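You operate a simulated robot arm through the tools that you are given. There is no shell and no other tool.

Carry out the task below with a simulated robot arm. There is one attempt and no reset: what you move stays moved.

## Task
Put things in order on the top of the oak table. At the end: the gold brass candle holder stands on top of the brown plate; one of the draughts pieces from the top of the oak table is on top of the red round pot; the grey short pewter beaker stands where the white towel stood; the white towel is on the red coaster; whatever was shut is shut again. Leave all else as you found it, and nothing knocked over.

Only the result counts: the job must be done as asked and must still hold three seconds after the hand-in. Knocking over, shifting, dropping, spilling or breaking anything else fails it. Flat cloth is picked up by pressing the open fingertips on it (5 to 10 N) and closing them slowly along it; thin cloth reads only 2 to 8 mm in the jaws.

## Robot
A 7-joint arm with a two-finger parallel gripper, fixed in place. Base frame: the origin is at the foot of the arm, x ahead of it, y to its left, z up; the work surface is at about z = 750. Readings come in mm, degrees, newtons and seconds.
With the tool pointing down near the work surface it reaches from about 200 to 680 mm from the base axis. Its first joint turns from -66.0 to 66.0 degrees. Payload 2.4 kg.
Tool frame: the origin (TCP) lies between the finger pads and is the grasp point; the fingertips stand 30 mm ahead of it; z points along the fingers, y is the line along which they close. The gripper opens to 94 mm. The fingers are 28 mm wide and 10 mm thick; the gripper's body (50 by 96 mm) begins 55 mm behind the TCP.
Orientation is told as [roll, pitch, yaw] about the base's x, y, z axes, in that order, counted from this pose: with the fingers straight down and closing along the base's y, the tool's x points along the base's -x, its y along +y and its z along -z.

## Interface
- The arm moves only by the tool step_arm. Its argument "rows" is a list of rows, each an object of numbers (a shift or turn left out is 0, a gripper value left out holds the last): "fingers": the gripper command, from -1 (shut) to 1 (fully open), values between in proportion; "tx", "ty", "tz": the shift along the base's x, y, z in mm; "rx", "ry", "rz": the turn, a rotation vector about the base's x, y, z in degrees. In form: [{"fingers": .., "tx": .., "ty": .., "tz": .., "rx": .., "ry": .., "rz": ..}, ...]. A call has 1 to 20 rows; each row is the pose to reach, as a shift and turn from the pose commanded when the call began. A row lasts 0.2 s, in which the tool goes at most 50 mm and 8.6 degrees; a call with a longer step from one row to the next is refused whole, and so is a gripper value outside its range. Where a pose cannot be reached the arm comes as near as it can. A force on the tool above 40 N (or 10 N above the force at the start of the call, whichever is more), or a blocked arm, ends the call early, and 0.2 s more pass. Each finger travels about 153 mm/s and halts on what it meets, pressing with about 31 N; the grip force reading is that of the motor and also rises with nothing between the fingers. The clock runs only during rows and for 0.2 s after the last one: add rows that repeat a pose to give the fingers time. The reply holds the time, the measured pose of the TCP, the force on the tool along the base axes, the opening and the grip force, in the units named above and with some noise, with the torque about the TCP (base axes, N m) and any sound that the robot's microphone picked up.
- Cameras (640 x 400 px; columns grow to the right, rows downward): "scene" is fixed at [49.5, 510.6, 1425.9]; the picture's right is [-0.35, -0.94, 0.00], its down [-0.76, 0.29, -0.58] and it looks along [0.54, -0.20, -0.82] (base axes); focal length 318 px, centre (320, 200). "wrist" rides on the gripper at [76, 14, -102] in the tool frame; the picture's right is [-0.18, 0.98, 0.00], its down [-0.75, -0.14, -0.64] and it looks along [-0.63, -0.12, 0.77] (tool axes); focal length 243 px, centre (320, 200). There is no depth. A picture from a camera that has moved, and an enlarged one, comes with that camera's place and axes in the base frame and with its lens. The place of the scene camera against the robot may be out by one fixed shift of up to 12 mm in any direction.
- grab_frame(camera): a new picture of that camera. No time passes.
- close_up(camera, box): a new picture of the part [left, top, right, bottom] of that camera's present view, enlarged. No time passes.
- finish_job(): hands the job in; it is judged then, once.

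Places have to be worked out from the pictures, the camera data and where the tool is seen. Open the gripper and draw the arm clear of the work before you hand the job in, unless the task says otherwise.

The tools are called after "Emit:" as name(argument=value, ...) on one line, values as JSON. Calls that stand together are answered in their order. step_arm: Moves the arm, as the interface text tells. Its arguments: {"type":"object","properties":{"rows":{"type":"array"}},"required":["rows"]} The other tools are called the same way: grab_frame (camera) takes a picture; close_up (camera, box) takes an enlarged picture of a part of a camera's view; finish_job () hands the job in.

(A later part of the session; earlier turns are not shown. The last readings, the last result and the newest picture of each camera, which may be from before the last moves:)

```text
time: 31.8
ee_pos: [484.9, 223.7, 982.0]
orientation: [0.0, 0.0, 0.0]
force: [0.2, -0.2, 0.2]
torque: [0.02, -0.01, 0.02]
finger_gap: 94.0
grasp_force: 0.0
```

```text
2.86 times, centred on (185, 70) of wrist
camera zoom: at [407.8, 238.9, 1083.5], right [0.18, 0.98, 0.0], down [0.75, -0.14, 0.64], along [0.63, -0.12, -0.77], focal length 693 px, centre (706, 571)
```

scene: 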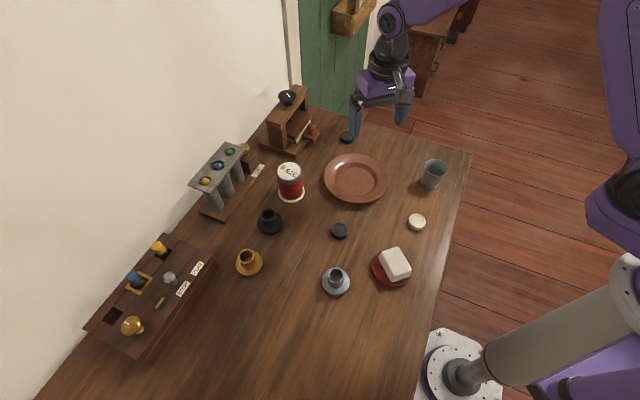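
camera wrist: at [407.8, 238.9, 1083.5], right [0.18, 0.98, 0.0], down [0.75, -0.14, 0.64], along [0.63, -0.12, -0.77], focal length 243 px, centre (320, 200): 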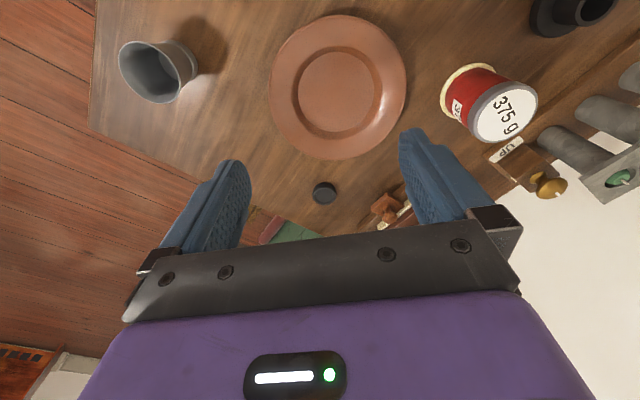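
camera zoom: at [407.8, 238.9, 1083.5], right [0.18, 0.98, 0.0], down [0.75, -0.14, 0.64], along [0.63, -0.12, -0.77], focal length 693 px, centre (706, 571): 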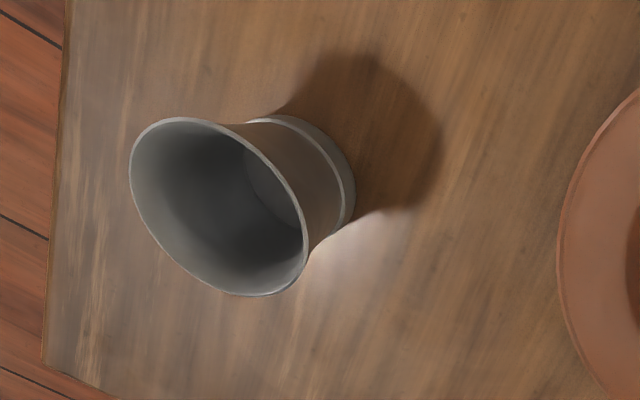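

Tin: centre about (536, 413), lid top z≈832; plate: floor centre (507, 241.5), radius 49; beaker standing fine. Next I'll move to view the gold holder from close by with yaw 75°, staying high.

Emit:
step_arm(rows=[{"fingers": 1, "tx": -15, "ty": 38, "tz": -5, "rz": 8}, {"tx": -30, "ty": 76, "tz": -10, "rz": 16}, {"tx": -45, "ty": 115, "tz": -15, "rz": 24}, {"tx": -60, "ty": 154, "tz": -20, "rz": 32}, {"tx": -75, "ty": 193, "tz": -20, "rz": 40}, {"tx": -90, "ty": 232, "tz": -20, "rz": 48}, {"tx": -105, "ty": 270, "tz": -20, "rz": 56}, {"tx": -115, "ty": 300, "tz": -20, "rz": 64}, {"tx": -120, "ty": 311, "tz": -20, "rz": 72}, {"tx": -120, "ty": 311, "tz": -20, "rz": 75}, {"tx": -120, "ty": 311, "tz": -20, "rz": 75}])

Emit:
grab_frame(camera="wrist")

Emit:
grab_frame(camera="scene")

```text
time: 34.2
ee_pos: [364.1, 533.0, 959.9]
orientation: [0.0, 0.0, 75.1]
force: [0.4, 0.2, 1.1]
torque: [-0.04, 0.01, 0.01]
finger_gap: 94.0
grasp_force: 0.0
```

```text
taken
camera wrist: at [330.7, 465.1, 1062.4], right [-0.9, 0.43, 0.0], down [0.33, 0.69, 0.64], along [0.28, 0.58, -0.77], focal length 243 px, centre (320, 200)
```

wrist: 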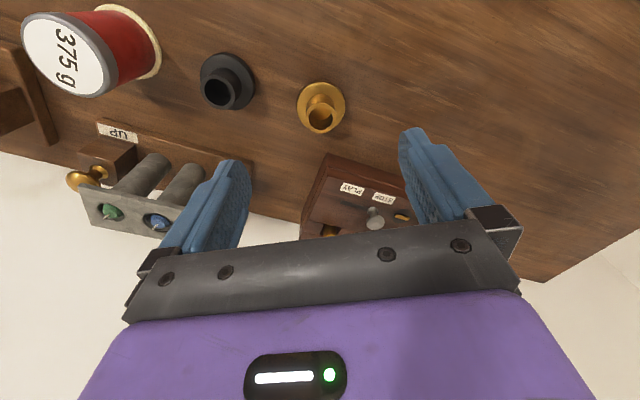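

```text
taken
```

scene: 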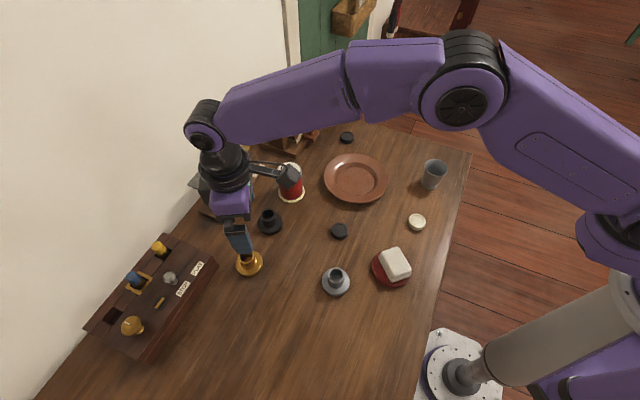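

Emit:
close_up(camera="wrist", box=[240, 50, 400, 170])

Emit:
close_up(camera="wrist", box=[180, 30, 440, 240])

```text
3.33 times, centred on (320, 110) of wrist
camera zoom: at [330.7, 465.1, 1062.4], right [-0.9, 0.43, 0.0], down [0.33, 0.69, 0.64], along [0.28, 0.58, -0.77], focal length 809 px, centre (320, 500)
```

zoom: 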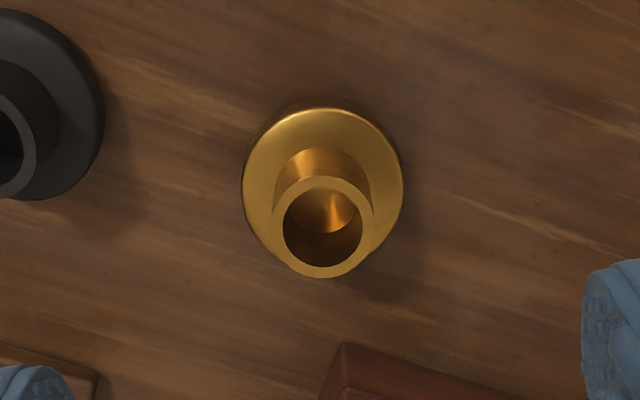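

```text
1.90 times, centred on (310, 135) of wrist
camera zoom: at [330.7, 465.1, 1062.4], right [-0.9, 0.43, 0.0], down [0.33, 0.69, 0.64], along [0.28, 0.58, -0.77], focal length 462 px, centre (339, 324)
```

zoom: 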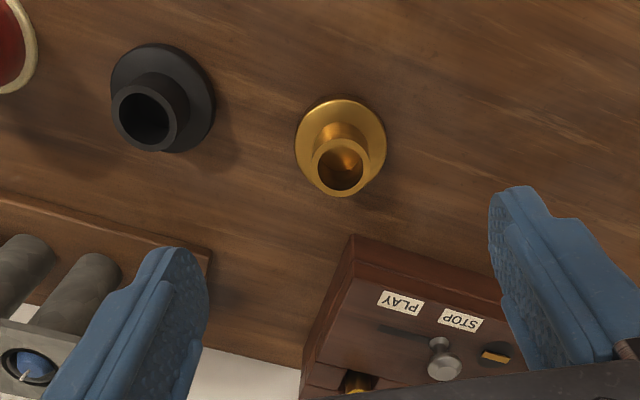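

Gold holder: centre ≈(374, 558.5), disc Ø60, tube Ø34, top z≈797; the nearest box corner is ~72 mm away. I'll move over it and descend to z≈860 to check alignment.

Emit:
step_arm(rows=[{"fingers": 0.6, "tx": 5, "ty": 12, "tz": -20}, {"tx": 10, "ty": 24.5, "tz": -40}, {"tx": 10, "ty": 24.5, "tz": -70}, {"tx": 10, "ty": 24.5, "tz": -95}, {"tx": 10, "ty": 24.5, "tz": -105}, {"tx": 10, "ty": 24.5, "tz": -105}])

Emit:
grab_frame(camera="wrist")

Emit:
close_up(camera="wrist", box=[240, 80, 400, 200])

Emit:
close_up(camera="scene", box=[170, 190, 330, 310])

```text
time: 35.6
ee_pos: [372.0, 558.9, 856.4]
orientation: [0.1, 0.0, 74.9]
force: [0.0, -0.4, 0.0]
torque: [0.0, -0.02, -0.01]
finger_gap: 75.2
grasp_force: 0.1
```

```text
taken
camera wrist: at [339.5, 489.1, 958.1], right [-0.9, 0.43, 0.0], down [0.33, 0.69, 0.64], along [0.28, 0.58, -0.77], focal length 243 px, centre (320, 200)
```

wrist: 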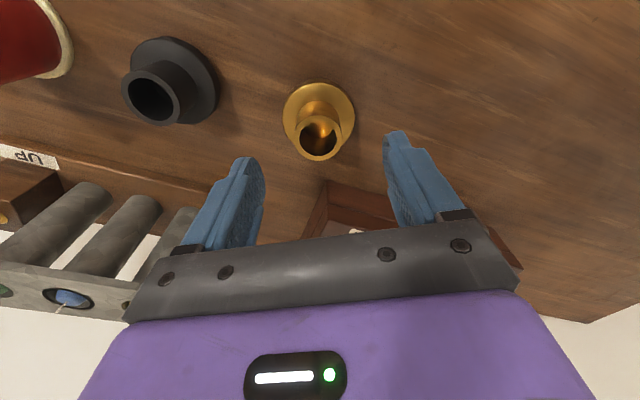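

```text
3.33 times, centred on (320, 140) of wrist
camera zoom: at [339.5, 489.1, 958.1], right [-0.9, 0.43, 0.0], down [0.33, 0.69, 0.64], along [0.28, 0.58, -0.77], focal length 809 px, centre (320, 400)
```

zoom: 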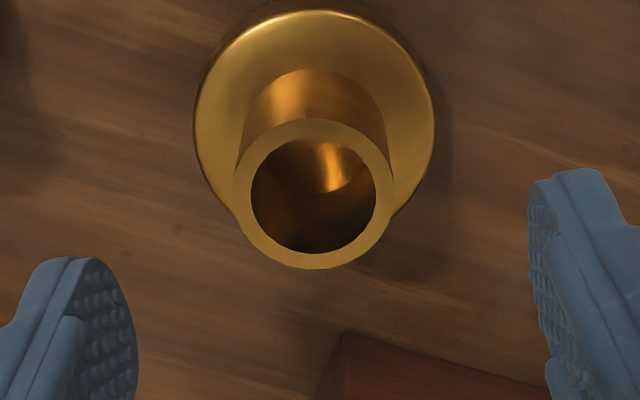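

```text
3.33 times, centred on (250, 250) of scene
camera zoom: at [49.5, 510.6, 1425.9], right [-0.35, -0.94, 0.0], down [-0.76, 0.29, -0.58], along [0.54, -0.2, -0.82], focal length 1059 px, centre (553, 33)
```

zoom: 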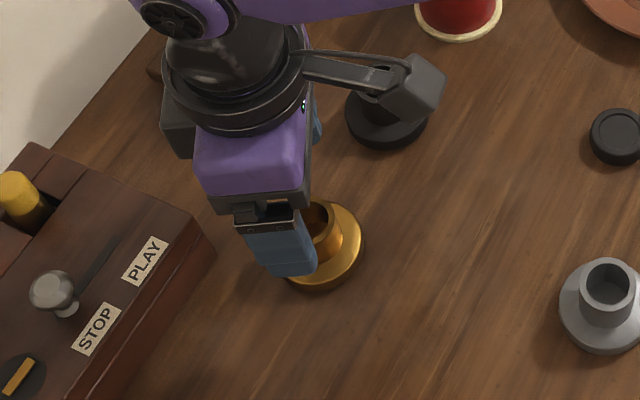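

Alignment is within ~1.5 mm (holder at (374, 558)). Descend to TCP z≈800 around the tube.

Emit:
step_arm(rows=[{"fingers": 0.6, "tx": 1.4, "ty": -0.9, "tz": -15}, {"tx": 1.4, "ty": -0.9, "tz": -35}, {"tx": 1.4, "ty": -0.9, "tz": -50}, {"tx": 1.4, "ty": -0.9, "tz": -56}, {"tx": 1.4, "ty": -0.9, "tz": -56}])

Emit:
grab_frame(camera="wrist")

Emit:
close_up(camera="scene", box=[170, 190, 330, 310])

```text
time: 36.8
ee_pos: [374.5, 558.6, 798.7]
orientation: [0.1, 0.0, 75.0]
force: [-0.7, -0.2, -0.2]
torque: [0.0, 0.04, -0.02]
finger_gap: 75.3
grasp_force: 0.0
```

```text
taken
camera wrist: at [341.6, 489.1, 901.2], right [-0.9, 0.43, 0.0], down [0.33, 0.69, 0.64], along [0.28, 0.58, -0.77], focal length 243 px, centre (320, 200)
```

wrist: 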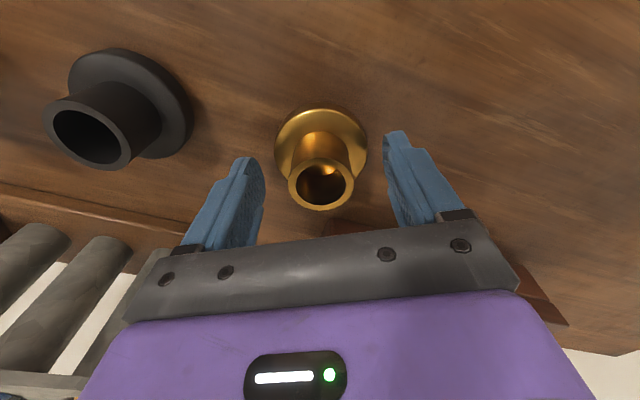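

```text
3.33 times, centred on (250, 250) of scene
camera zoom: at [49.5, 510.6, 1425.9], right [-0.35, -0.94, 0.0], down [-0.76, 0.29, -0.58], along [0.54, -0.2, -0.82], focal length 1059 px, centre (553, 33)
```

zoom: 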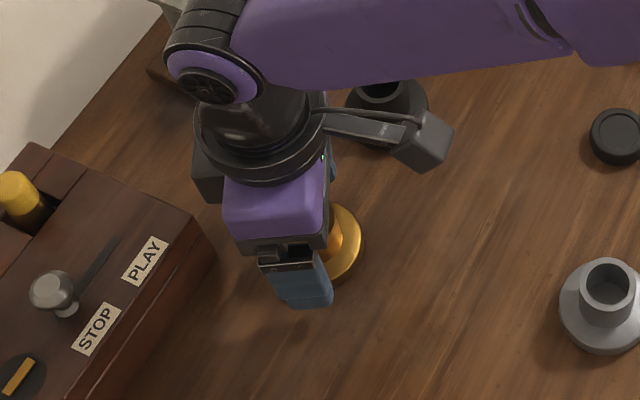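

The tube is centred on the TCP. Closing slowly onto the 34 mm tube.

Emit:
step_arm(rows=[{"fingers": 0.3}, {"fingers": 0.0}, {"fingers": -0.15}, {"fingers": -0.23}, {"fingers": -0.3}, {"fingers": -0.4}, {"fingers": -0.5}, {"fingers": -0.5}])

Emit:
grab_frame(camera="wrist")

```text
time: 38.6
ee_pos: [375.6, 558.7, 799.2]
orientation: [0.0, -0.1, 75.0]
force: [-1.9, 0.3, 0.2]
torque: [-0.01, 0.03, 0.02]
finger_gap: 40.1
grasp_force: 30.9
```

```text
taken
camera wrist: at [341.4, 489.2, 901.4], right [-0.9, 0.43, 0.0], down [0.33, 0.69, 0.64], along [0.28, 0.58, -0.77], focal length 243 px, centre (320, 200)
```

wrist: 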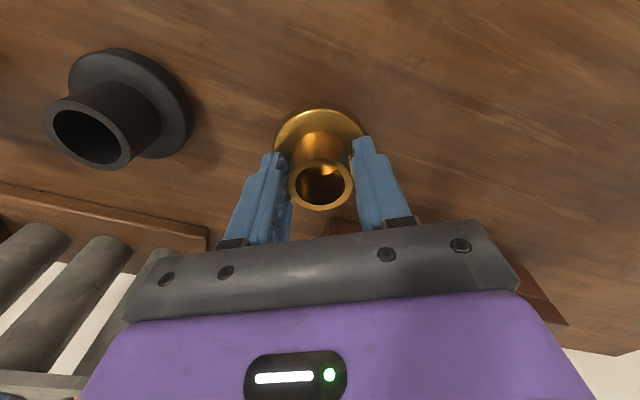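

The reading of 40 mm is wider than the 34 mm tube I estimated; I'll zoom in to see what the fingers touch before lifting.

Emit:
close_up(camera="wrist", box=[240, 90, 400, 230])

Emit:
close_up(camera="scene", box=[200, 220, 300, 300])

```text
2.86 times, centred on (320, 160) of wrist
camera zoom: at [341.4, 489.2, 901.4], right [-0.9, 0.43, 0.0], down [0.33, 0.69, 0.64], along [0.28, 0.58, -0.77], focal length 693 px, centre (320, 314)
```

zoom: 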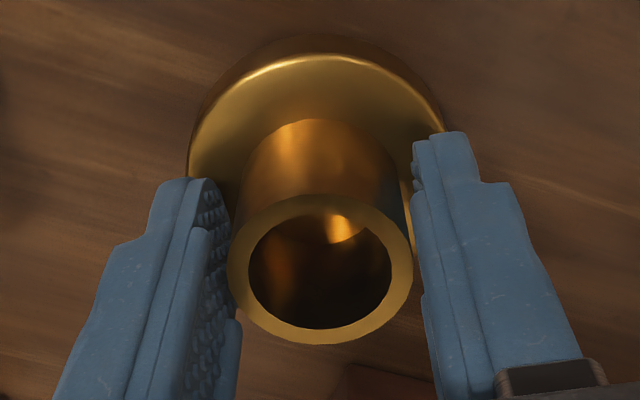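

```text
5.00 times, centred on (250, 260) of scene
camera zoom: at [49.5, 510.6, 1425.9], right [-0.35, -0.94, 0.0], down [-0.76, 0.29, -0.58], along [0.54, -0.2, -0.82], focal length 1589 px, centre (670, -100)
```

zoom: 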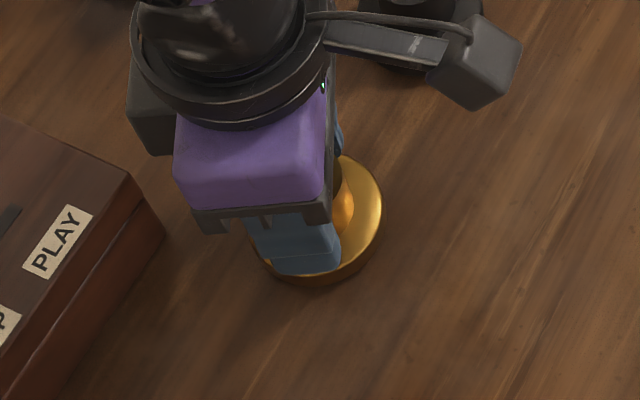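

The fingers bear on both sides of the tube. I'll lift a few mm at first and then further, checking the gap.

Emit:
step_arm(rows=[{"fingers": -0.6, "tz": 2}, {"tz": 5}, {"tz": 10}, {"tz": 18}, {"tz": 18}])

Emit:
close_up(camera="wrist", box=[240, 90, 400, 230])

Emit:
close_up(camera="scene", box=[200, 220, 300, 300])

```text
time: 39.8
ee_pos: [374.8, 556.6, 818.3]
orientation: [0.0, 0.0, 75.0]
force: [-0.2, -0.1, -2.9]
torque: [0.01, -0.04, 0.02]
finger_gap: 40.2
grasp_force: 30.8
```

```text
2.86 times, centred on (320, 160) of wrist
camera zoom: at [341.4, 487.4, 919.9], right [-0.9, 0.43, 0.0], down [0.33, 0.69, 0.64], along [0.28, 0.58, -0.77], focal length 693 px, centre (320, 314)
```

zoom: 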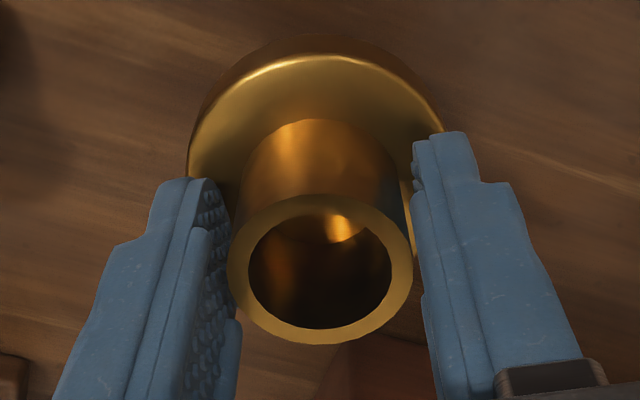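

```text
5.00 times, centred on (250, 260) of scene
camera zoom: at [49.6, 510.6, 1425.9], right [-0.35, -0.94, 0.0], down [-0.76, 0.29, -0.58], along [0.54, -0.2, -0.82], focal length 1589 px, centre (670, -100)
```

zoom: 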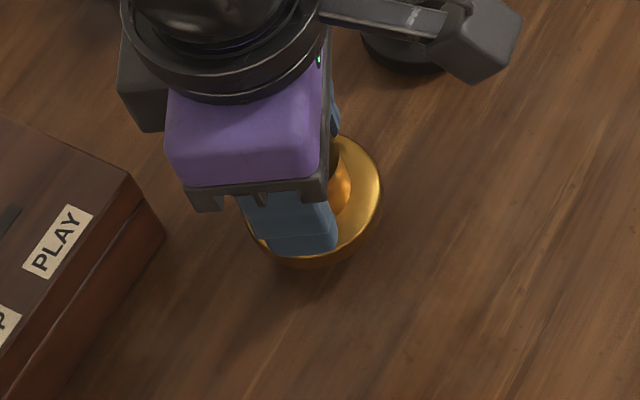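

The holder is held (2.9 N). I'll raise it and carry it over the plate's centre, turning toward yaw 20°.

Emit:
step_arm(rows=[{"fingers": -0.6, "tz": 30}, {"tz": 65}, {"tz": 95}, {"tx": 10, "ty": -24, "tz": 107, "rz": -5}, {"tx": 25, "ty": -60, "tz": 107, "rz": -12}, {"tx": 41, "ty": -98, "tz": 107, "rz": -19}, {"tx": 57, "ty": -136, "tz": 107, "rz": -26}, {"tx": 73, "ty": -174, "tz": 107, "rz": -33}, {"tx": 89, "ty": -212, "tz": 107, "rz": -40}, {"tx": 105, "ty": -250, "tz": 107, "rz": -47}, {"tx": 120, "ty": -286, "tz": 107, "rz": -53}, {"tx": 130, "ty": -310, "tz": 107, "rz": -55}, {"tx": 132, "ty": -316, "tz": 107, "rz": -55}, {"tx": 132, "ty": -316, "tz": 107, "rz": -55}])

Emit:
grab_frame(camera="wrist")

Emit:
grab_frame(camera="scene")

```text
time: 42.8
ee_pos: [506.5, 241.8, 926.5]
orientation: [0.1, 0.0, 20.0]
force: [0.4, 0.3, -4.3]
torque: [0.0, -0.01, -0.03]
finger_gap: 40.0
grasp_force: 30.5
```

```text
taken
camera wrist: at [430.0, 229.8, 1027.6], right [-0.16, 0.99, 0.0], down [0.76, 0.12, 0.64], along [0.63, 0.1, -0.77], focal length 243 px, centre (320, 200)
```

wrist: 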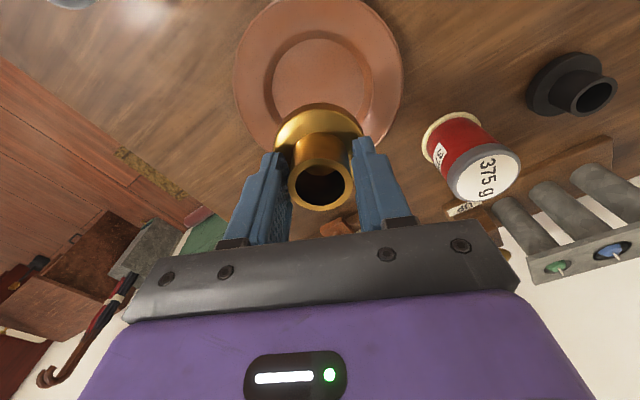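

```text
taken
```

scene: 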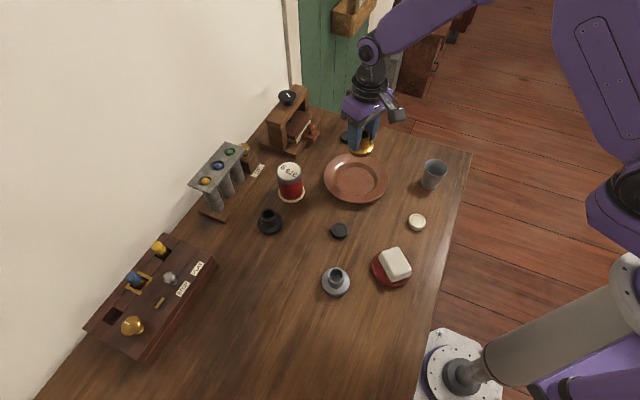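

Positioned over the plate centre (within ~2 mm). Lower to about 12 mm above the expected contact and look.

Emit:
step_arm(rows=[{"fingers": -0.6, "tx": 0, "ty": 1, "tz": -25}, {"ty": 1, "tz": -55}, {"ty": 1, "tz": -85}, {"ty": 1, "tz": -102}, {"ty": 1, "tz": -108}, {"ty": 1, "tz": -108}])

Emit:
grab_frame(camera="wrist")

Emit:
close_up(camera="scene", box=[300, 100, 420, 220])

```text
time: 44.2
ee_pos: [507.3, 242.0, 815.7]
orientation: [0.1, -0.1, 19.9]
force: [1.0, 0.0, -4.2]
torque: [0.0, 0.02, -0.02]
finger_gap: 39.9
grasp_force: 30.7
```

```text
taken
camera wrist: at [430.2, 230.9, 918.4], right [-0.16, 0.99, 0.0], down [0.76, 0.13, 0.64], along [0.63, 0.1, -0.77], focal length 243 px, centre (320, 200)
```

wrist: 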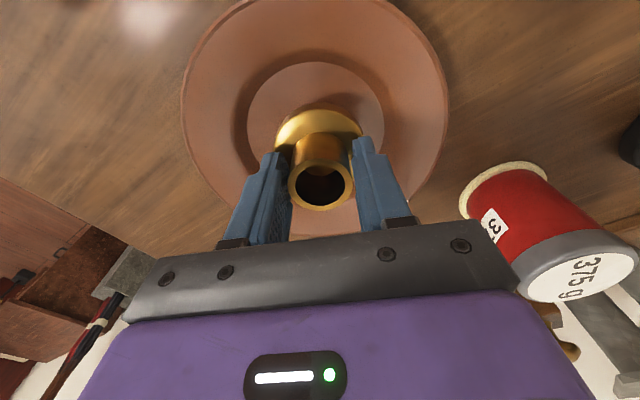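

```text
3.33 times, centred on (360, 160) of scene
camera zoom: at [49.6, 510.6, 1425.9], right [-0.35, -0.94, 0.0], down [-0.76, 0.29, -0.58], along [0.54, -0.2, -0.82], focal length 1059 px, centre (187, 333)
```

zoom: 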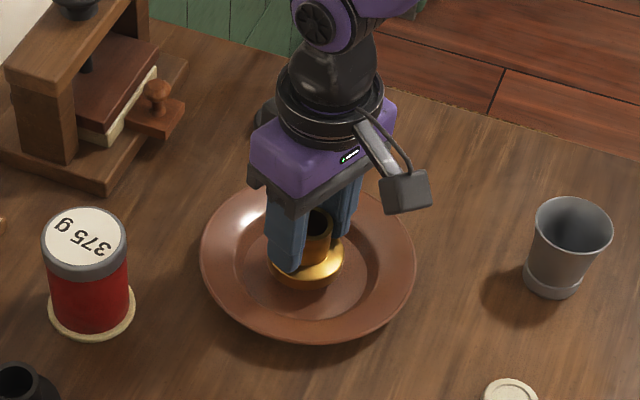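

Well-centred on the plate floor. I'll lower in small steps and watch the force.

Emit:
step_arm(rows=[{"fingers": -0.6, "ty": -1, "tz": -3}, {"ty": -1, "tz": -6}, {"ty": -1, "tz": -8}, {"ty": -1, "tz": -8}])

```text
time: 45.2
ee_pos: [507.4, 241.2, 808.8]
orientation: [-0.1, 0.1, 20.0]
force: [-0.3, 0.2, -3.0]
torque: [0.02, 0.0, 0.03]
finger_gap: 40.1
grasp_force: 31.2
```

Emit:
step_arm(rows=[{"fingers": -0.6, "tz": -1}, {"tz": -2}, {"tz": -2}])

```text
time: 46.0
ee_pos: [506.0, 241.9, 806.0]
orientation: [0.0, 0.0, 20.1]
force: [-0.5, 0.1, -3.5]
torque: [0.0, 0.01, 0.01]
finger_gap: 40.1
grasp_force: 30.7
```

Still hanging freely (-3.5 N) at z=806; continue down 1 mm at a time.

Emit:
step_arm(rows=[{"fingers": -0.6, "tz": -0.7}, {"tz": -1.4}, {"tz": -1.4}])

```text
time: 46.8
ee_pos: [506.8, 241.4, 805.1]
orientation: [0.0, 0.1, 20.0]
force: [0.8, 0.0, -2.6]
torque: [0.01, 0.0, 0.01]
finger_gap: 39.9
grasp_force: 31.1
```

Emit:
step_arm(rows=[{"fingers": -0.6, "tz": -0.5}, {"tz": -1.0}, {"tz": -1.0}])

Emit:
close_up(camera="scene", box=[310, 130, 410, 210])

```text
time: 47.6
ee_pos: [507.3, 241.9, 804.1]
orientation: [0.0, 0.0, 20.0]
force: [0.3, -0.3, -4.0]
torque: [0.01, 0.03, 0.01]
finger_gap: 39.8
grasp_force: 31.3
```

```text
5.00 times, centred on (360, 170) of scene
camera zoom: at [49.6, 510.6, 1425.9], right [-0.35, -0.94, 0.0], down [-0.76, 0.29, -0.58], along [0.54, -0.2, -0.82], focal length 1589 px, centre (120, 350)
```

zoom: 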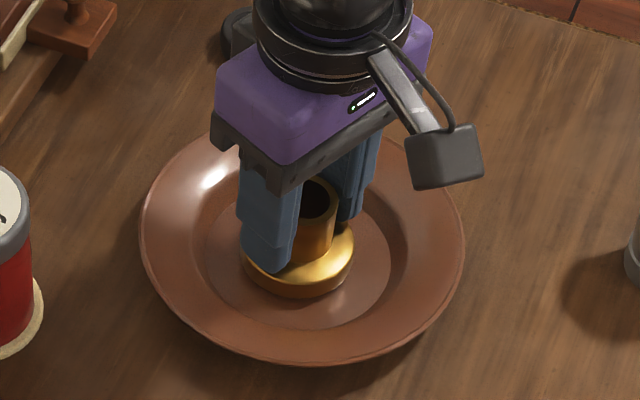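

Still about 1–2 mm of clearance. Continue.

Emit:
step_arm(rows=[{"fingers": -0.6, "tz": -0.5}, {"tz": -1.0}, {"tz": -1.0}])

```text
time: 48.4
ee_pos: [507.7, 242.3, 803.2]
orientation: [0.0, 0.0, 19.9]
force: [-2.2, -1.9, 6.2]
torque: [-0.06, 0.08, -0.01]
finger_gap: 40.2
grasp_force: 31.0
```

Contact (6 N upward). Ease up 0.3 mm and open slowly to about 60 mm.

Emit:
step_arm(rows=[{"fingers": -0.4, "tz": 0.3}, {"fingers": -0.25, "tz": 0.3}, {"fingers": -0.15, "tz": 0.3}, {"fingers": -0.08, "tz": 0.3}, {"fingers": 0.0, "tz": 0.3}, {"fingers": 0.1, "tz": 0.3}, {"fingers": 0.25, "tz": 0.3}, {"fingers": 0.3, "tz": 0.3}, {"fingers": 0.3, "tz": 0.3}])

Emit:
grab_frame(camera="wrist")

Emit:
close_up(camera="scene", box=[310, 130, 410, 210])

```text
time: 50.4
ee_pos: [506.7, 241.5, 803.5]
orientation: [0.1, 0.0, 20.0]
force: [-0.6, -0.1, 0.6]
torque: [-0.01, 0.01, 0.01]
finger_gap: 60.9
grasp_force: 0.0
```

```text
taken
camera wrist: at [430.7, 229.5, 905.1], right [-0.16, 0.99, 0.0], down [0.76, 0.13, 0.64], along [0.63, 0.1, -0.77], focal length 243 px, centre (320, 200)
```

wrist: 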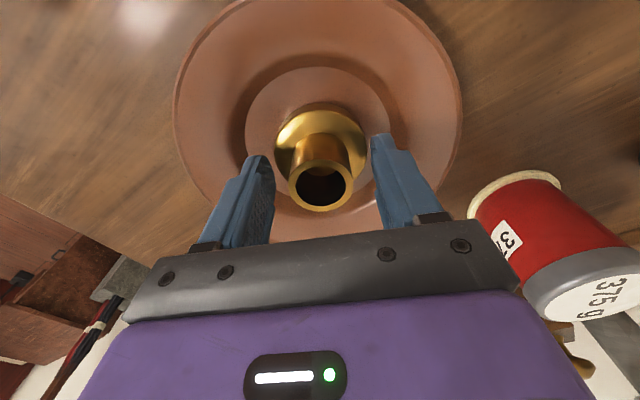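

```text
5.00 times, centred on (360, 170) of scene
camera zoom: at [49.5, 510.6, 1425.9], right [-0.35, -0.94, 0.0], down [-0.76, 0.29, -0.58], along [0.54, -0.2, -0.82], focal length 1589 px, centre (120, 350)
```

zoom: 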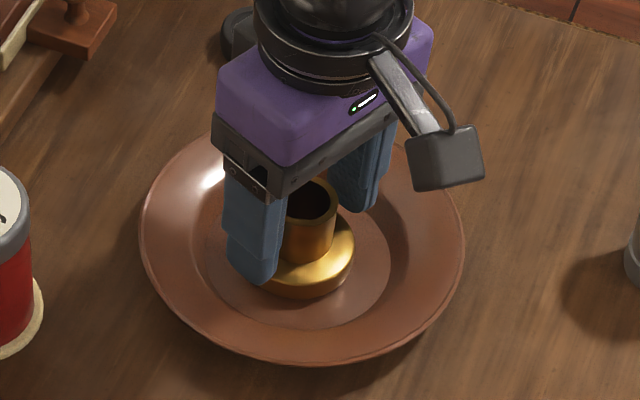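

The gold holder stands on the plate, released. I'll rise straight up and go over to the near black draughts piece at about (378, 340).

Emit:
step_arm(rows=[{"fingers": 0.3, "tz": 15}, {"tz": 45}, {"tz": 85}, {"tz": 115}, {"tx": -25, "ty": 19, "tz": 120}, {"tx": -60, "ty": 46, "tz": 115}, {"tx": -95, "ty": 73, "tz": 105}, {"fingers": 1.0, "tx": -120, "ty": 92, "tz": 90}, {"tx": -128.5, "ty": 98.5, "tz": 80}, {"tx": -128.5, "ty": 98.5, "tz": 80}])

Emit:
grab_frame(camera="wrist")

Emit:
grab_frame(camera="scene")

Emit:
close_up(camera="wrist", box=[250, 50, 410, 170])

```text
time: 52.6
ee_pos: [378.4, 340.3, 884.4]
orientation: [-0.1, 0.0, 20.0]
force: [0.5, 0.0, 0.5]
torque: [0.03, 0.01, -0.01]
finger_gap: 94.0
grasp_force: 0.1
```

```text
taken
camera wrist: at [302.2, 327.3, 985.9], right [-0.16, 0.99, 0.0], down [0.76, 0.13, 0.64], along [0.63, 0.11, -0.77], focal length 243 px, centre (320, 200)
```

wrist: 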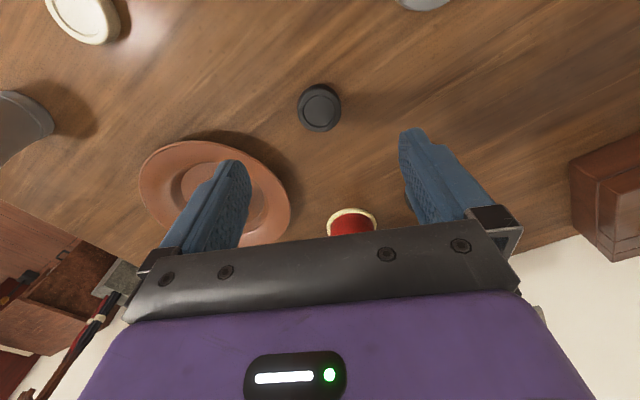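

```text
taken
```

scene: 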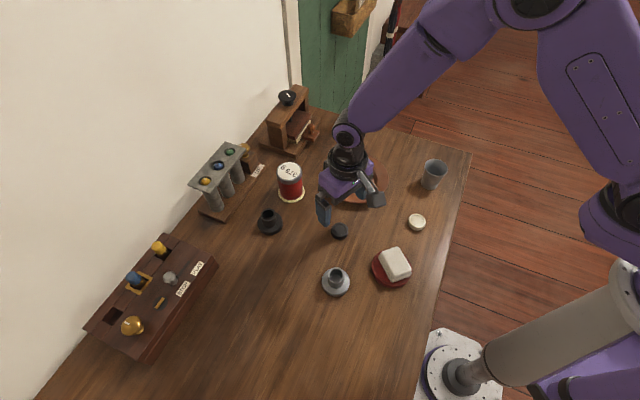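

```text
3.33 times, centred on (330, 110) of wrist
camera zoom: at [302.2, 327.3, 985.9], right [-0.16, 0.99, 0.0], down [0.76, 0.13, 0.64], along [0.63, 0.11, -0.77], focal length 809 px, centre (287, 500)
```

zoom: 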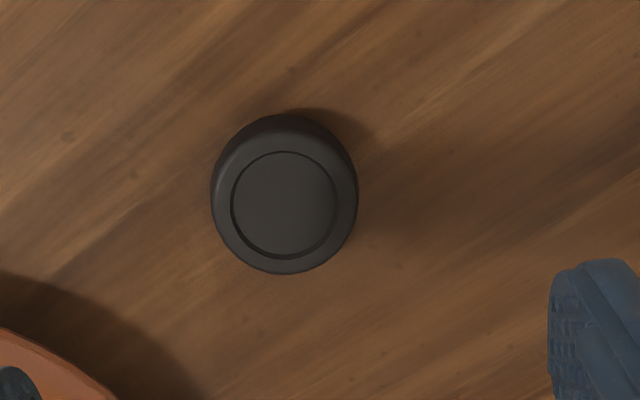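

The piece is centred at about (381, 339.7), Ø40 mm, ~12 mm thick. I'll shift +2.7 mm in x and descend so the fingertips are ~4 mm above the table, then close slowly.

Emit:
step_arm(rows=[{"fingers": 1, "tx": 2.7, "ty": -0.5, "tz": -25}, {"tx": 2.7, "ty": -0.5, "tz": -55}, {"tx": 2.7, "ty": -0.5, "tz": -80}, {"tx": 2.7, "ty": -0.5, "tz": -95}, {"tx": 2.7, "ty": -0.5, "tz": -100}, {"tx": 2.7, "ty": -0.5, "tz": -100}])

Emit:
grab_frame(camera="wrist")

```text
time: 54.0
ee_pos: [382.6, 339.3, 782.8]
orientation: [0.0, 0.1, 20.0]
force: [0.0, -0.2, 0.5]
torque: [0.0, 0.02, 0.02]
finger_gap: 93.9
grasp_force: 0.1
```

```text
taken
camera wrist: at [305.6, 326.8, 885.2], right [-0.16, 0.99, 0.0], down [0.76, 0.12, 0.64], along [0.63, 0.1, -0.77], focal length 243 px, centre (320, 200)
```

wrist: 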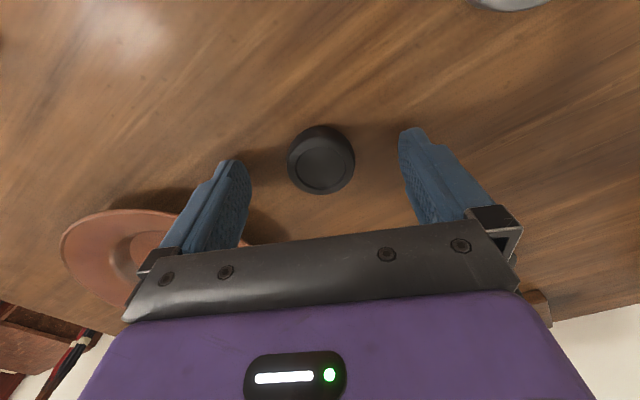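

The piece is centred between the fingers. Closing slowly.

Emit:
step_arm(rows=[{"fingers": 0.5}, {"fingers": 0.2}, {"fingers": 0.05}, {"fingers": -0.05}, {"fingers": -0.12}, {"fingers": -0.2}, {"fingers": -0.3}, {"fingers": -0.4}, {"fingers": -0.4}])

Emit:
grab_frame(camera="wrist")

```text
time: 56.0
ee_pos: [382.0, 339.1, 783.1]
orientation: [0.1, 0.0, 20.0]
force: [0.2, -0.3, 1.8]
torque: [-0.04, -0.04, 0.01]
finger_gap: 38.4
grasp_force: 31.3
```

```text
taken
camera wrist: at [305.5, 326.9, 885.4], right [-0.16, 0.99, 0.0], down [0.76, 0.12, 0.64], along [0.63, 0.1, -0.77], focal length 243 px, centre (320, 200)
```

wrist: 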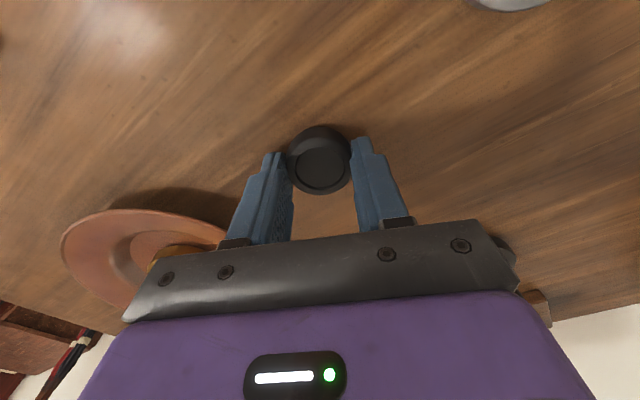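

Gripped at 38.4 mm. Lift it straight up, then check.

Emit:
step_arm(rows=[{"fingers": -0.5, "tz": 3}, {"tz": 10}, {"tz": 25}, {"tz": 55}, {"tz": 90}, {"tz": 130}, {"tz": 150}, {"tx": 20, "ty": 9, "tz": 160}, {"tx": 50, "ty": 22, "tz": 160}, {"tx": 80, "ty": 36, "tz": 160}, {"tx": 95, "ty": 43, "tz": 160}, {"tx": 95, "ty": 43, "tz": 160}])

Emit:
grab_frame(camera="wrist")

Emit:
grab_frame(camera="scene")

```text
time: 58.6
ee_pos: [477.1, 381.7, 942.5]
orientation: [0.0, 0.0, 19.9]
force: [0.0, 0.8, -0.7]
torque: [0.0, -0.02, 0.01]
finger_gap: 39.1
grasp_force: 30.7
```

```text
taken
camera wrist: at [400.6, 370.6, 1044.8], right [-0.16, 0.99, 0.0], down [0.76, 0.13, 0.64], along [0.63, 0.1, -0.77], focal length 243 px, centre (320, 200)
```

wrist: 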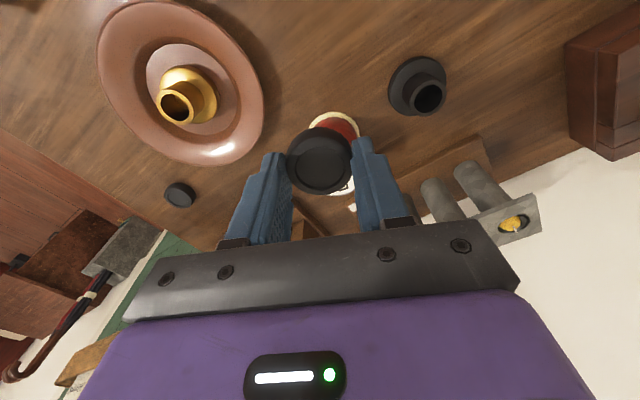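

```text
taken
```

scene: 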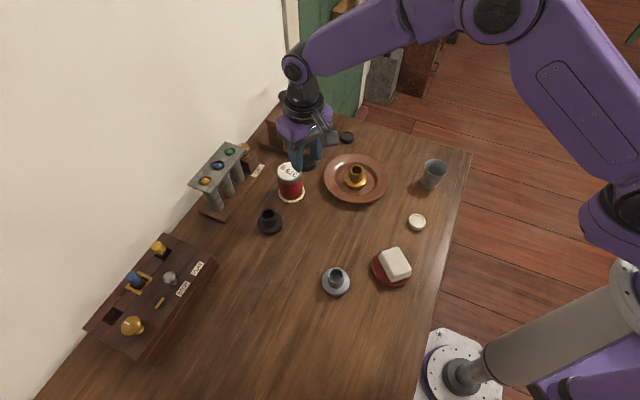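

The piece is held but hides the lid. I'll step sideways to (540, 332) for an unobstructed view of the lid.

Emit:
step_arm(rows=[{"fingers": -0.5, "tx": 20, "ty": -16, "tz": 3}, {"tx": 42, "ty": -34, "tz": 6}, {"tx": 63, "ty": -50, "tz": 8}, {"tx": 63, "ty": -50, "tz": 8}])

Emit:
grab_frame(camera="wrist")

Emit:
close_up(camera="wrist", box=[330, 40, 490, 160])

```text
time: 59.6
ee_pos: [538.9, 332.0, 952.3]
orientation: [0.0, 0.0, 19.9]
force: [0.4, -0.1, 0.2]
torque: [-0.01, 0.01, -0.02]
finger_gap: 39.3
grasp_force: 31.0
```

```text
taken
camera wrist: at [462.7, 320.3, 1054.3], right [-0.16, 0.99, 0.0], down [0.76, 0.13, 0.64], along [0.63, 0.1, -0.77], focal length 243 px, centre (320, 200)
```

wrist: 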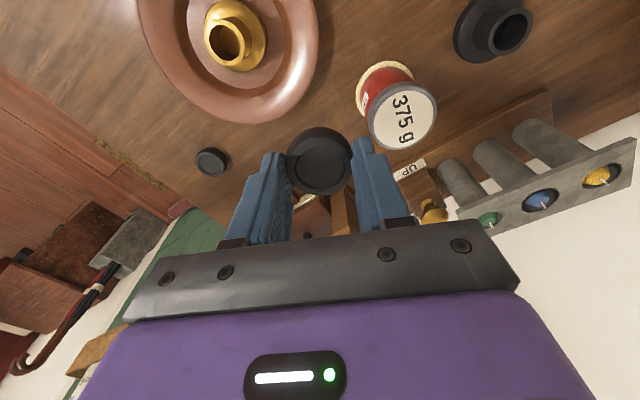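

```text
3.33 times, centred on (410, 100) of wrist
camera zoom: at [462.7, 320.3, 1054.3], right [-0.16, 0.99, 0.0], down [0.76, 0.13, 0.64], along [0.63, 0.1, -0.77], focal length 809 px, centre (20, 533)
```

zoom: 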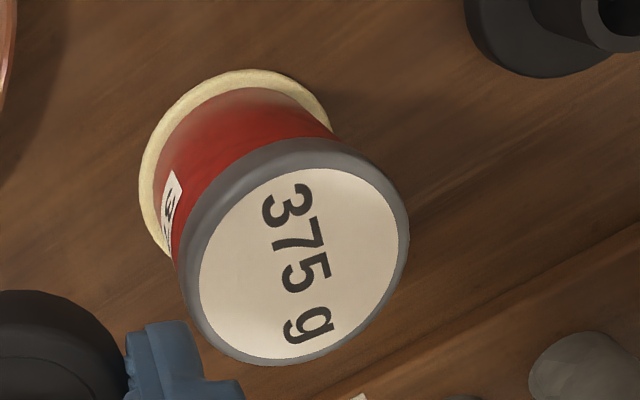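

Two independent views agree: tin centre (537, 412), lid top z≈831. I'll move the piece over it at z≈925 and check.

Emit:
step_arm(rows=[{"fingers": -0.5, "tx": 0, "ty": 25, "tz": 0}, {"tx": -0.5, "ty": 50, "tz": -8}, {"tx": -1, "ty": 72, "tz": -18}, {"tx": -1, "ty": 80, "tz": -27}, {"tx": -1, "ty": 80, "tz": -27}])

Emit:
grab_frame(camera="wrist")

Emit:
close_up(camera="scene", box=[220, 100, 360, 212])

```text
time: 60.8
ee_pos: [539.1, 412.8, 924.8]
orientation: [0.0, 0.1, 20.0]
force: [-0.4, -0.5, -0.7]
torque: [0.0, 0.04, 0.01]
finger_gap: 39.0
grasp_force: 31.3
```

```text
taken
camera wrist: at [461.9, 400.3, 1027.1], right [-0.16, 0.99, 0.0], down [0.76, 0.12, 0.64], along [0.63, 0.1, -0.77], focal length 243 px, centre (320, 200)
```

wrist: 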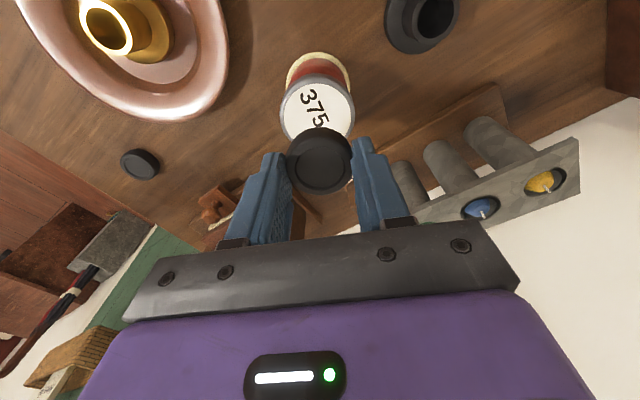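

```text
3.57 times, centred on (290, 156) of scene
camera zoom: at [49.5, 510.6, 1425.9], right [-0.35, -0.94, 0.0], down [-0.76, 0.29, -0.58], along [0.54, -0.2, -0.82], focal length 1135 px, centre (427, 357)
```

zoom: 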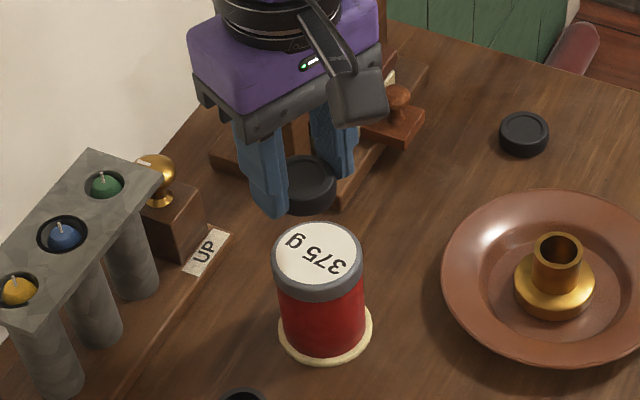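

Emit:
close_up(camera="wrist", box=[240, 40, 400, 200])

```text
2.50 times, centred on (320, 120) of wrist
camera zoom: at [461.9, 400.3, 1027.1], right [-0.16, 0.99, 0.0], down [0.76, 0.12, 0.64], along [0.63, 0.1, -0.77], focal length 606 px, centre (320, 400)
```

zoom: 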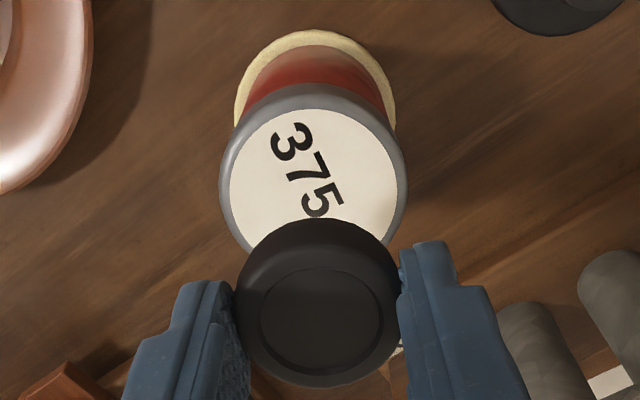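

The lid centre is about (537.7, 411.5) against the piece at (537.5, 412.7). I'll correct y by -1.2 mm and lower to just above the lid.

Emit:
step_arm(rows=[{"fingers": -0.5, "ty": -1.2, "tz": -15}, {"ty": -1.2, "tz": -35}, {"ty": -1.2, "tz": -48}, {"ty": -1.2, "tz": -54}, {"ty": -1.2, "tz": -54}])

Emit:
close_up(camera="wrist", box=[240, 40, 400, 200])

Emit:
close_up(camera="scene", box=[240, 120, 340, 210])

```text
time: 62.0
ee_pos: [538.0, 410.8, 870.0]
orientation: [-0.1, 0.0, 20.0]
force: [0.0, -0.3, -0.2]
torque: [0.0, -0.04, -0.01]
finger_gap: 39.2
grasp_force: 30.3
```

```text
2.50 times, centred on (320, 120) of wrist
camera zoom: at [461.6, 399.1, 971.8], right [-0.16, 0.99, 0.0], down [0.76, 0.12, 0.64], along [0.63, 0.1, -0.77], focal length 606 px, centre (320, 400)
```

zoom: 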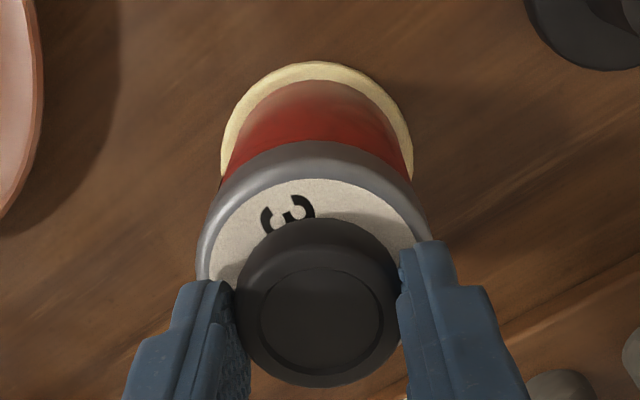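

```text
4.44 times, centred on (290, 165) of scene
camera zoom: at [49.5, 510.6, 1425.9], right [-0.35, -0.94, 0.0], down [-0.76, 0.29, -0.58], along [0.54, -0.2, -0.82], focal length 1412 px, centre (453, 356)
```

zoom: 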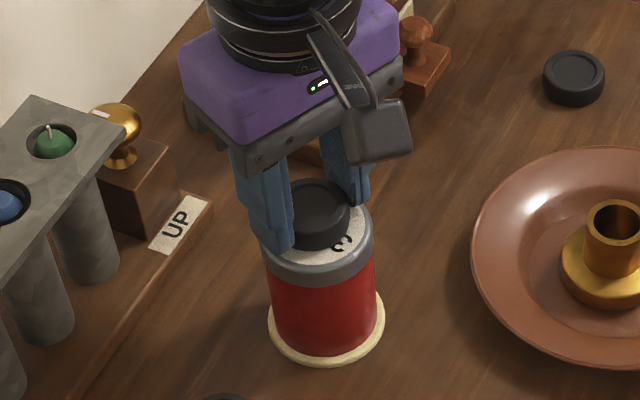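

Piece is centred over the lid within ~2 mm. Lowering in small steps to find contact.

Emit:
step_arm(rows=[{"fingers": -0.5, "tx": 1, "tz": -1.5}, {"tx": 1, "tz": -3}, {"tx": 1, "tz": -3}])

```text
time: 62.8
ee_pos: [538.9, 411.6, 868.4]
orientation: [0.1, -0.1, 20.1]
force: [-0.6, -1.7, 10.0]
torque: [-0.07, 0.08, -0.01]
finger_gap: 39.4
grasp_force: 30.9
```

Contact at z≈868 (10 N). I'll ease up about 0.7 mm and check the force before opening.

Emit:
step_arm(rows=[{"fingers": -0.5, "tz": 0.4}, {"tz": 0.7}, {"tz": 0.7}])

Emit:
close_up(camera="scene", box=[240, 120, 340, 210])

```text
time: 63.6
ee_pos: [539.4, 410.9, 868.7]
orientation: [-0.1, 0.0, 20.0]
force: [2.5, -0.5, 5.7]
torque: [0.01, -0.05, -0.04]
finger_gap: 39.2
grasp_force: 30.9
```

```text
4.44 times, centred on (290, 165) of scene
camera zoom: at [49.5, 510.5, 1425.9], right [-0.35, -0.94, 0.0], down [-0.76, 0.29, -0.58], along [0.54, -0.2, -0.82], focal length 1412 px, centre (453, 356)
```

zoom: 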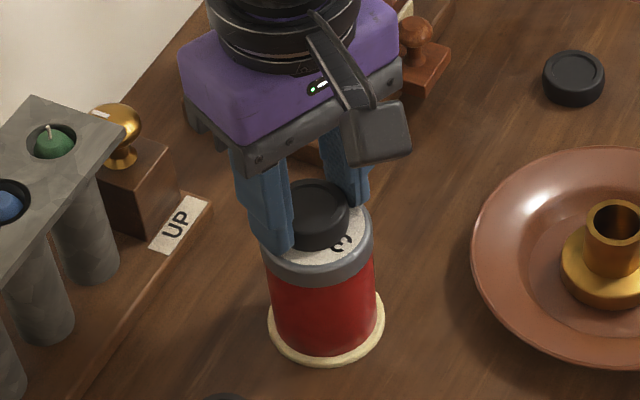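

Still 5.7 N; ease up another 0.4 mm and open slowly to ~62 mm.

Emit:
step_arm(rows=[{"fingers": -0.5, "tz": 0.4}, {"fingers": -0.3, "tz": 0.4}, {"fingers": -0.2, "tz": 0.4}, {"fingers": -0.12, "tz": 0.4}, {"fingers": -0.05, "tz": 0.4}, {"fingers": 0.05, "tz": 0.4}, {"fingers": 0.2, "tz": 0.4}, {"fingers": 0.32, "tz": 0.4}, {"fingers": 0.32, "tz": 0.4}])

Emit:
grab_frame(camera="wrist")

Emit:
close_up(camera="scene", box=[240, 120, 340, 210])

```text
time: 65.6
ee_pos: [539.5, 411.4, 868.6]
orientation: [0.0, 0.0, 20.0]
force: [0.1, 0.5, -0.4]
torque: [-0.03, 0.0, 0.0]
finger_gap: 61.9
grasp_force: 0.1
```

```text
taken
camera wrist: at [462.5, 398.9, 970.9], right [-0.16, 0.99, 0.0], down [0.76, 0.13, 0.64], along [0.63, 0.1, -0.77], focal length 243 px, centre (320, 200)
```

wrist: 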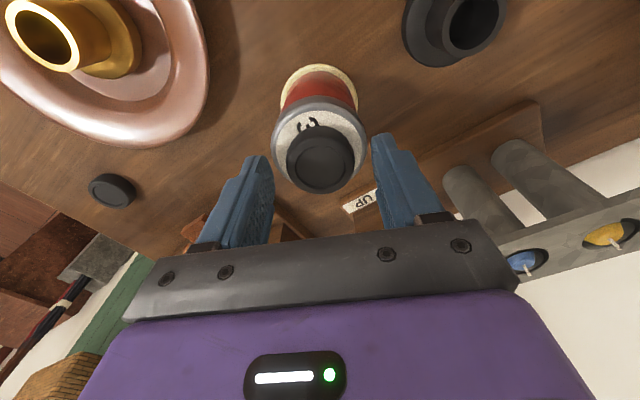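

```text
4.44 times, centred on (290, 165) of scene
camera zoom: at [49.5, 510.6, 1425.9], right [-0.35, -0.94, 0.0], down [-0.76, 0.29, -0.58], along [0.54, -0.2, -0.82], focal length 1412 px, centre (453, 356)
```

zoom: 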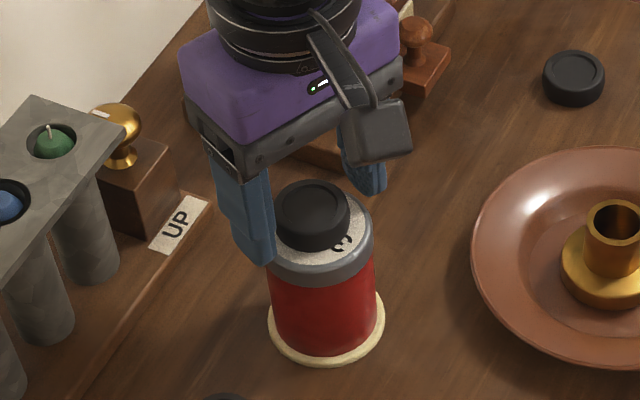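

The piece rests on the lid, fingers clear. Rise straight up and take a look.

Emit:
step_arm(rows=[{"fingers": 0.32, "tz": 5}, {"tz": 20}, {"tz": 45}, {"tz": 80}, {"tz": 110}, {"tx": -20, "ty": -20, "tz": 120}, {"tx": -45, "ty": -45, "tz": 125}, {"tx": -75, "ty": -70, "tz": 130}, {"tx": -105, "ty": -95, "tz": 130}, {"tx": -105, "ty": -95, "tz": 130}])

Emit:
grab_frame(camera="wrist")

Emit:
grab_frame(camera="scene")

Emit:
close_up(camera="scene", box=[240, 120, 340, 210])

```text
time: 67.8
ee_pos: [434.6, 316.3, 998.9]
orientation: [0.0, 0.0, 20.0]
force: [-0.7, -0.5, 0.4]
torque: [-0.02, -0.01, 0.03]
finger_gap: 61.9
grasp_force: 0.0
```

```text
taken
camera wrist: at [358.8, 302.8, 1101.4], right [-0.16, 0.99, 0.0], down [0.76, 0.12, 0.64], along [0.63, 0.1, -0.77], focal length 243 px, centre (320, 200)
```

wrist: 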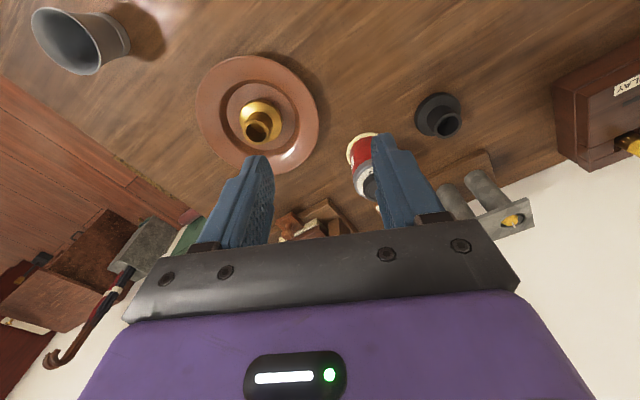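

```text
taken
```

scene: 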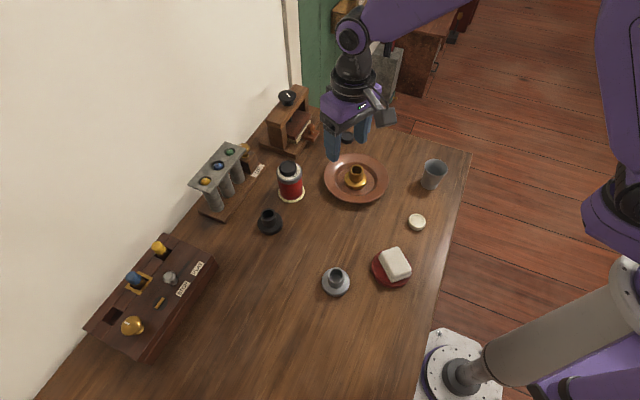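

```text
4.44 times, centred on (290, 165) of scene
camera zoom: at [49.5, 510.6, 1425.9], right [-0.35, -0.94, 0.0], down [-0.76, 0.29, -0.58], along [0.54, -0.2, -0.82], focal length 1412 px, centre (453, 356)
```

zoom: 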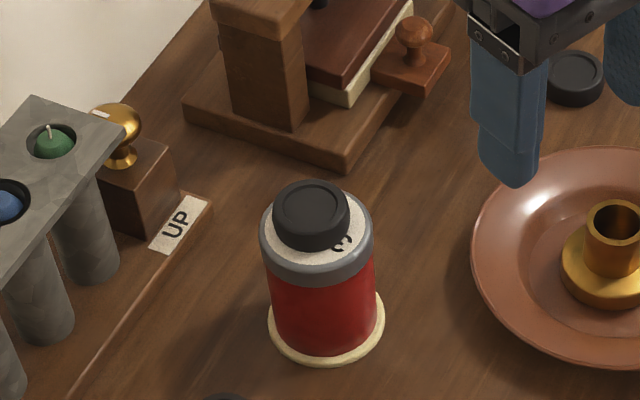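

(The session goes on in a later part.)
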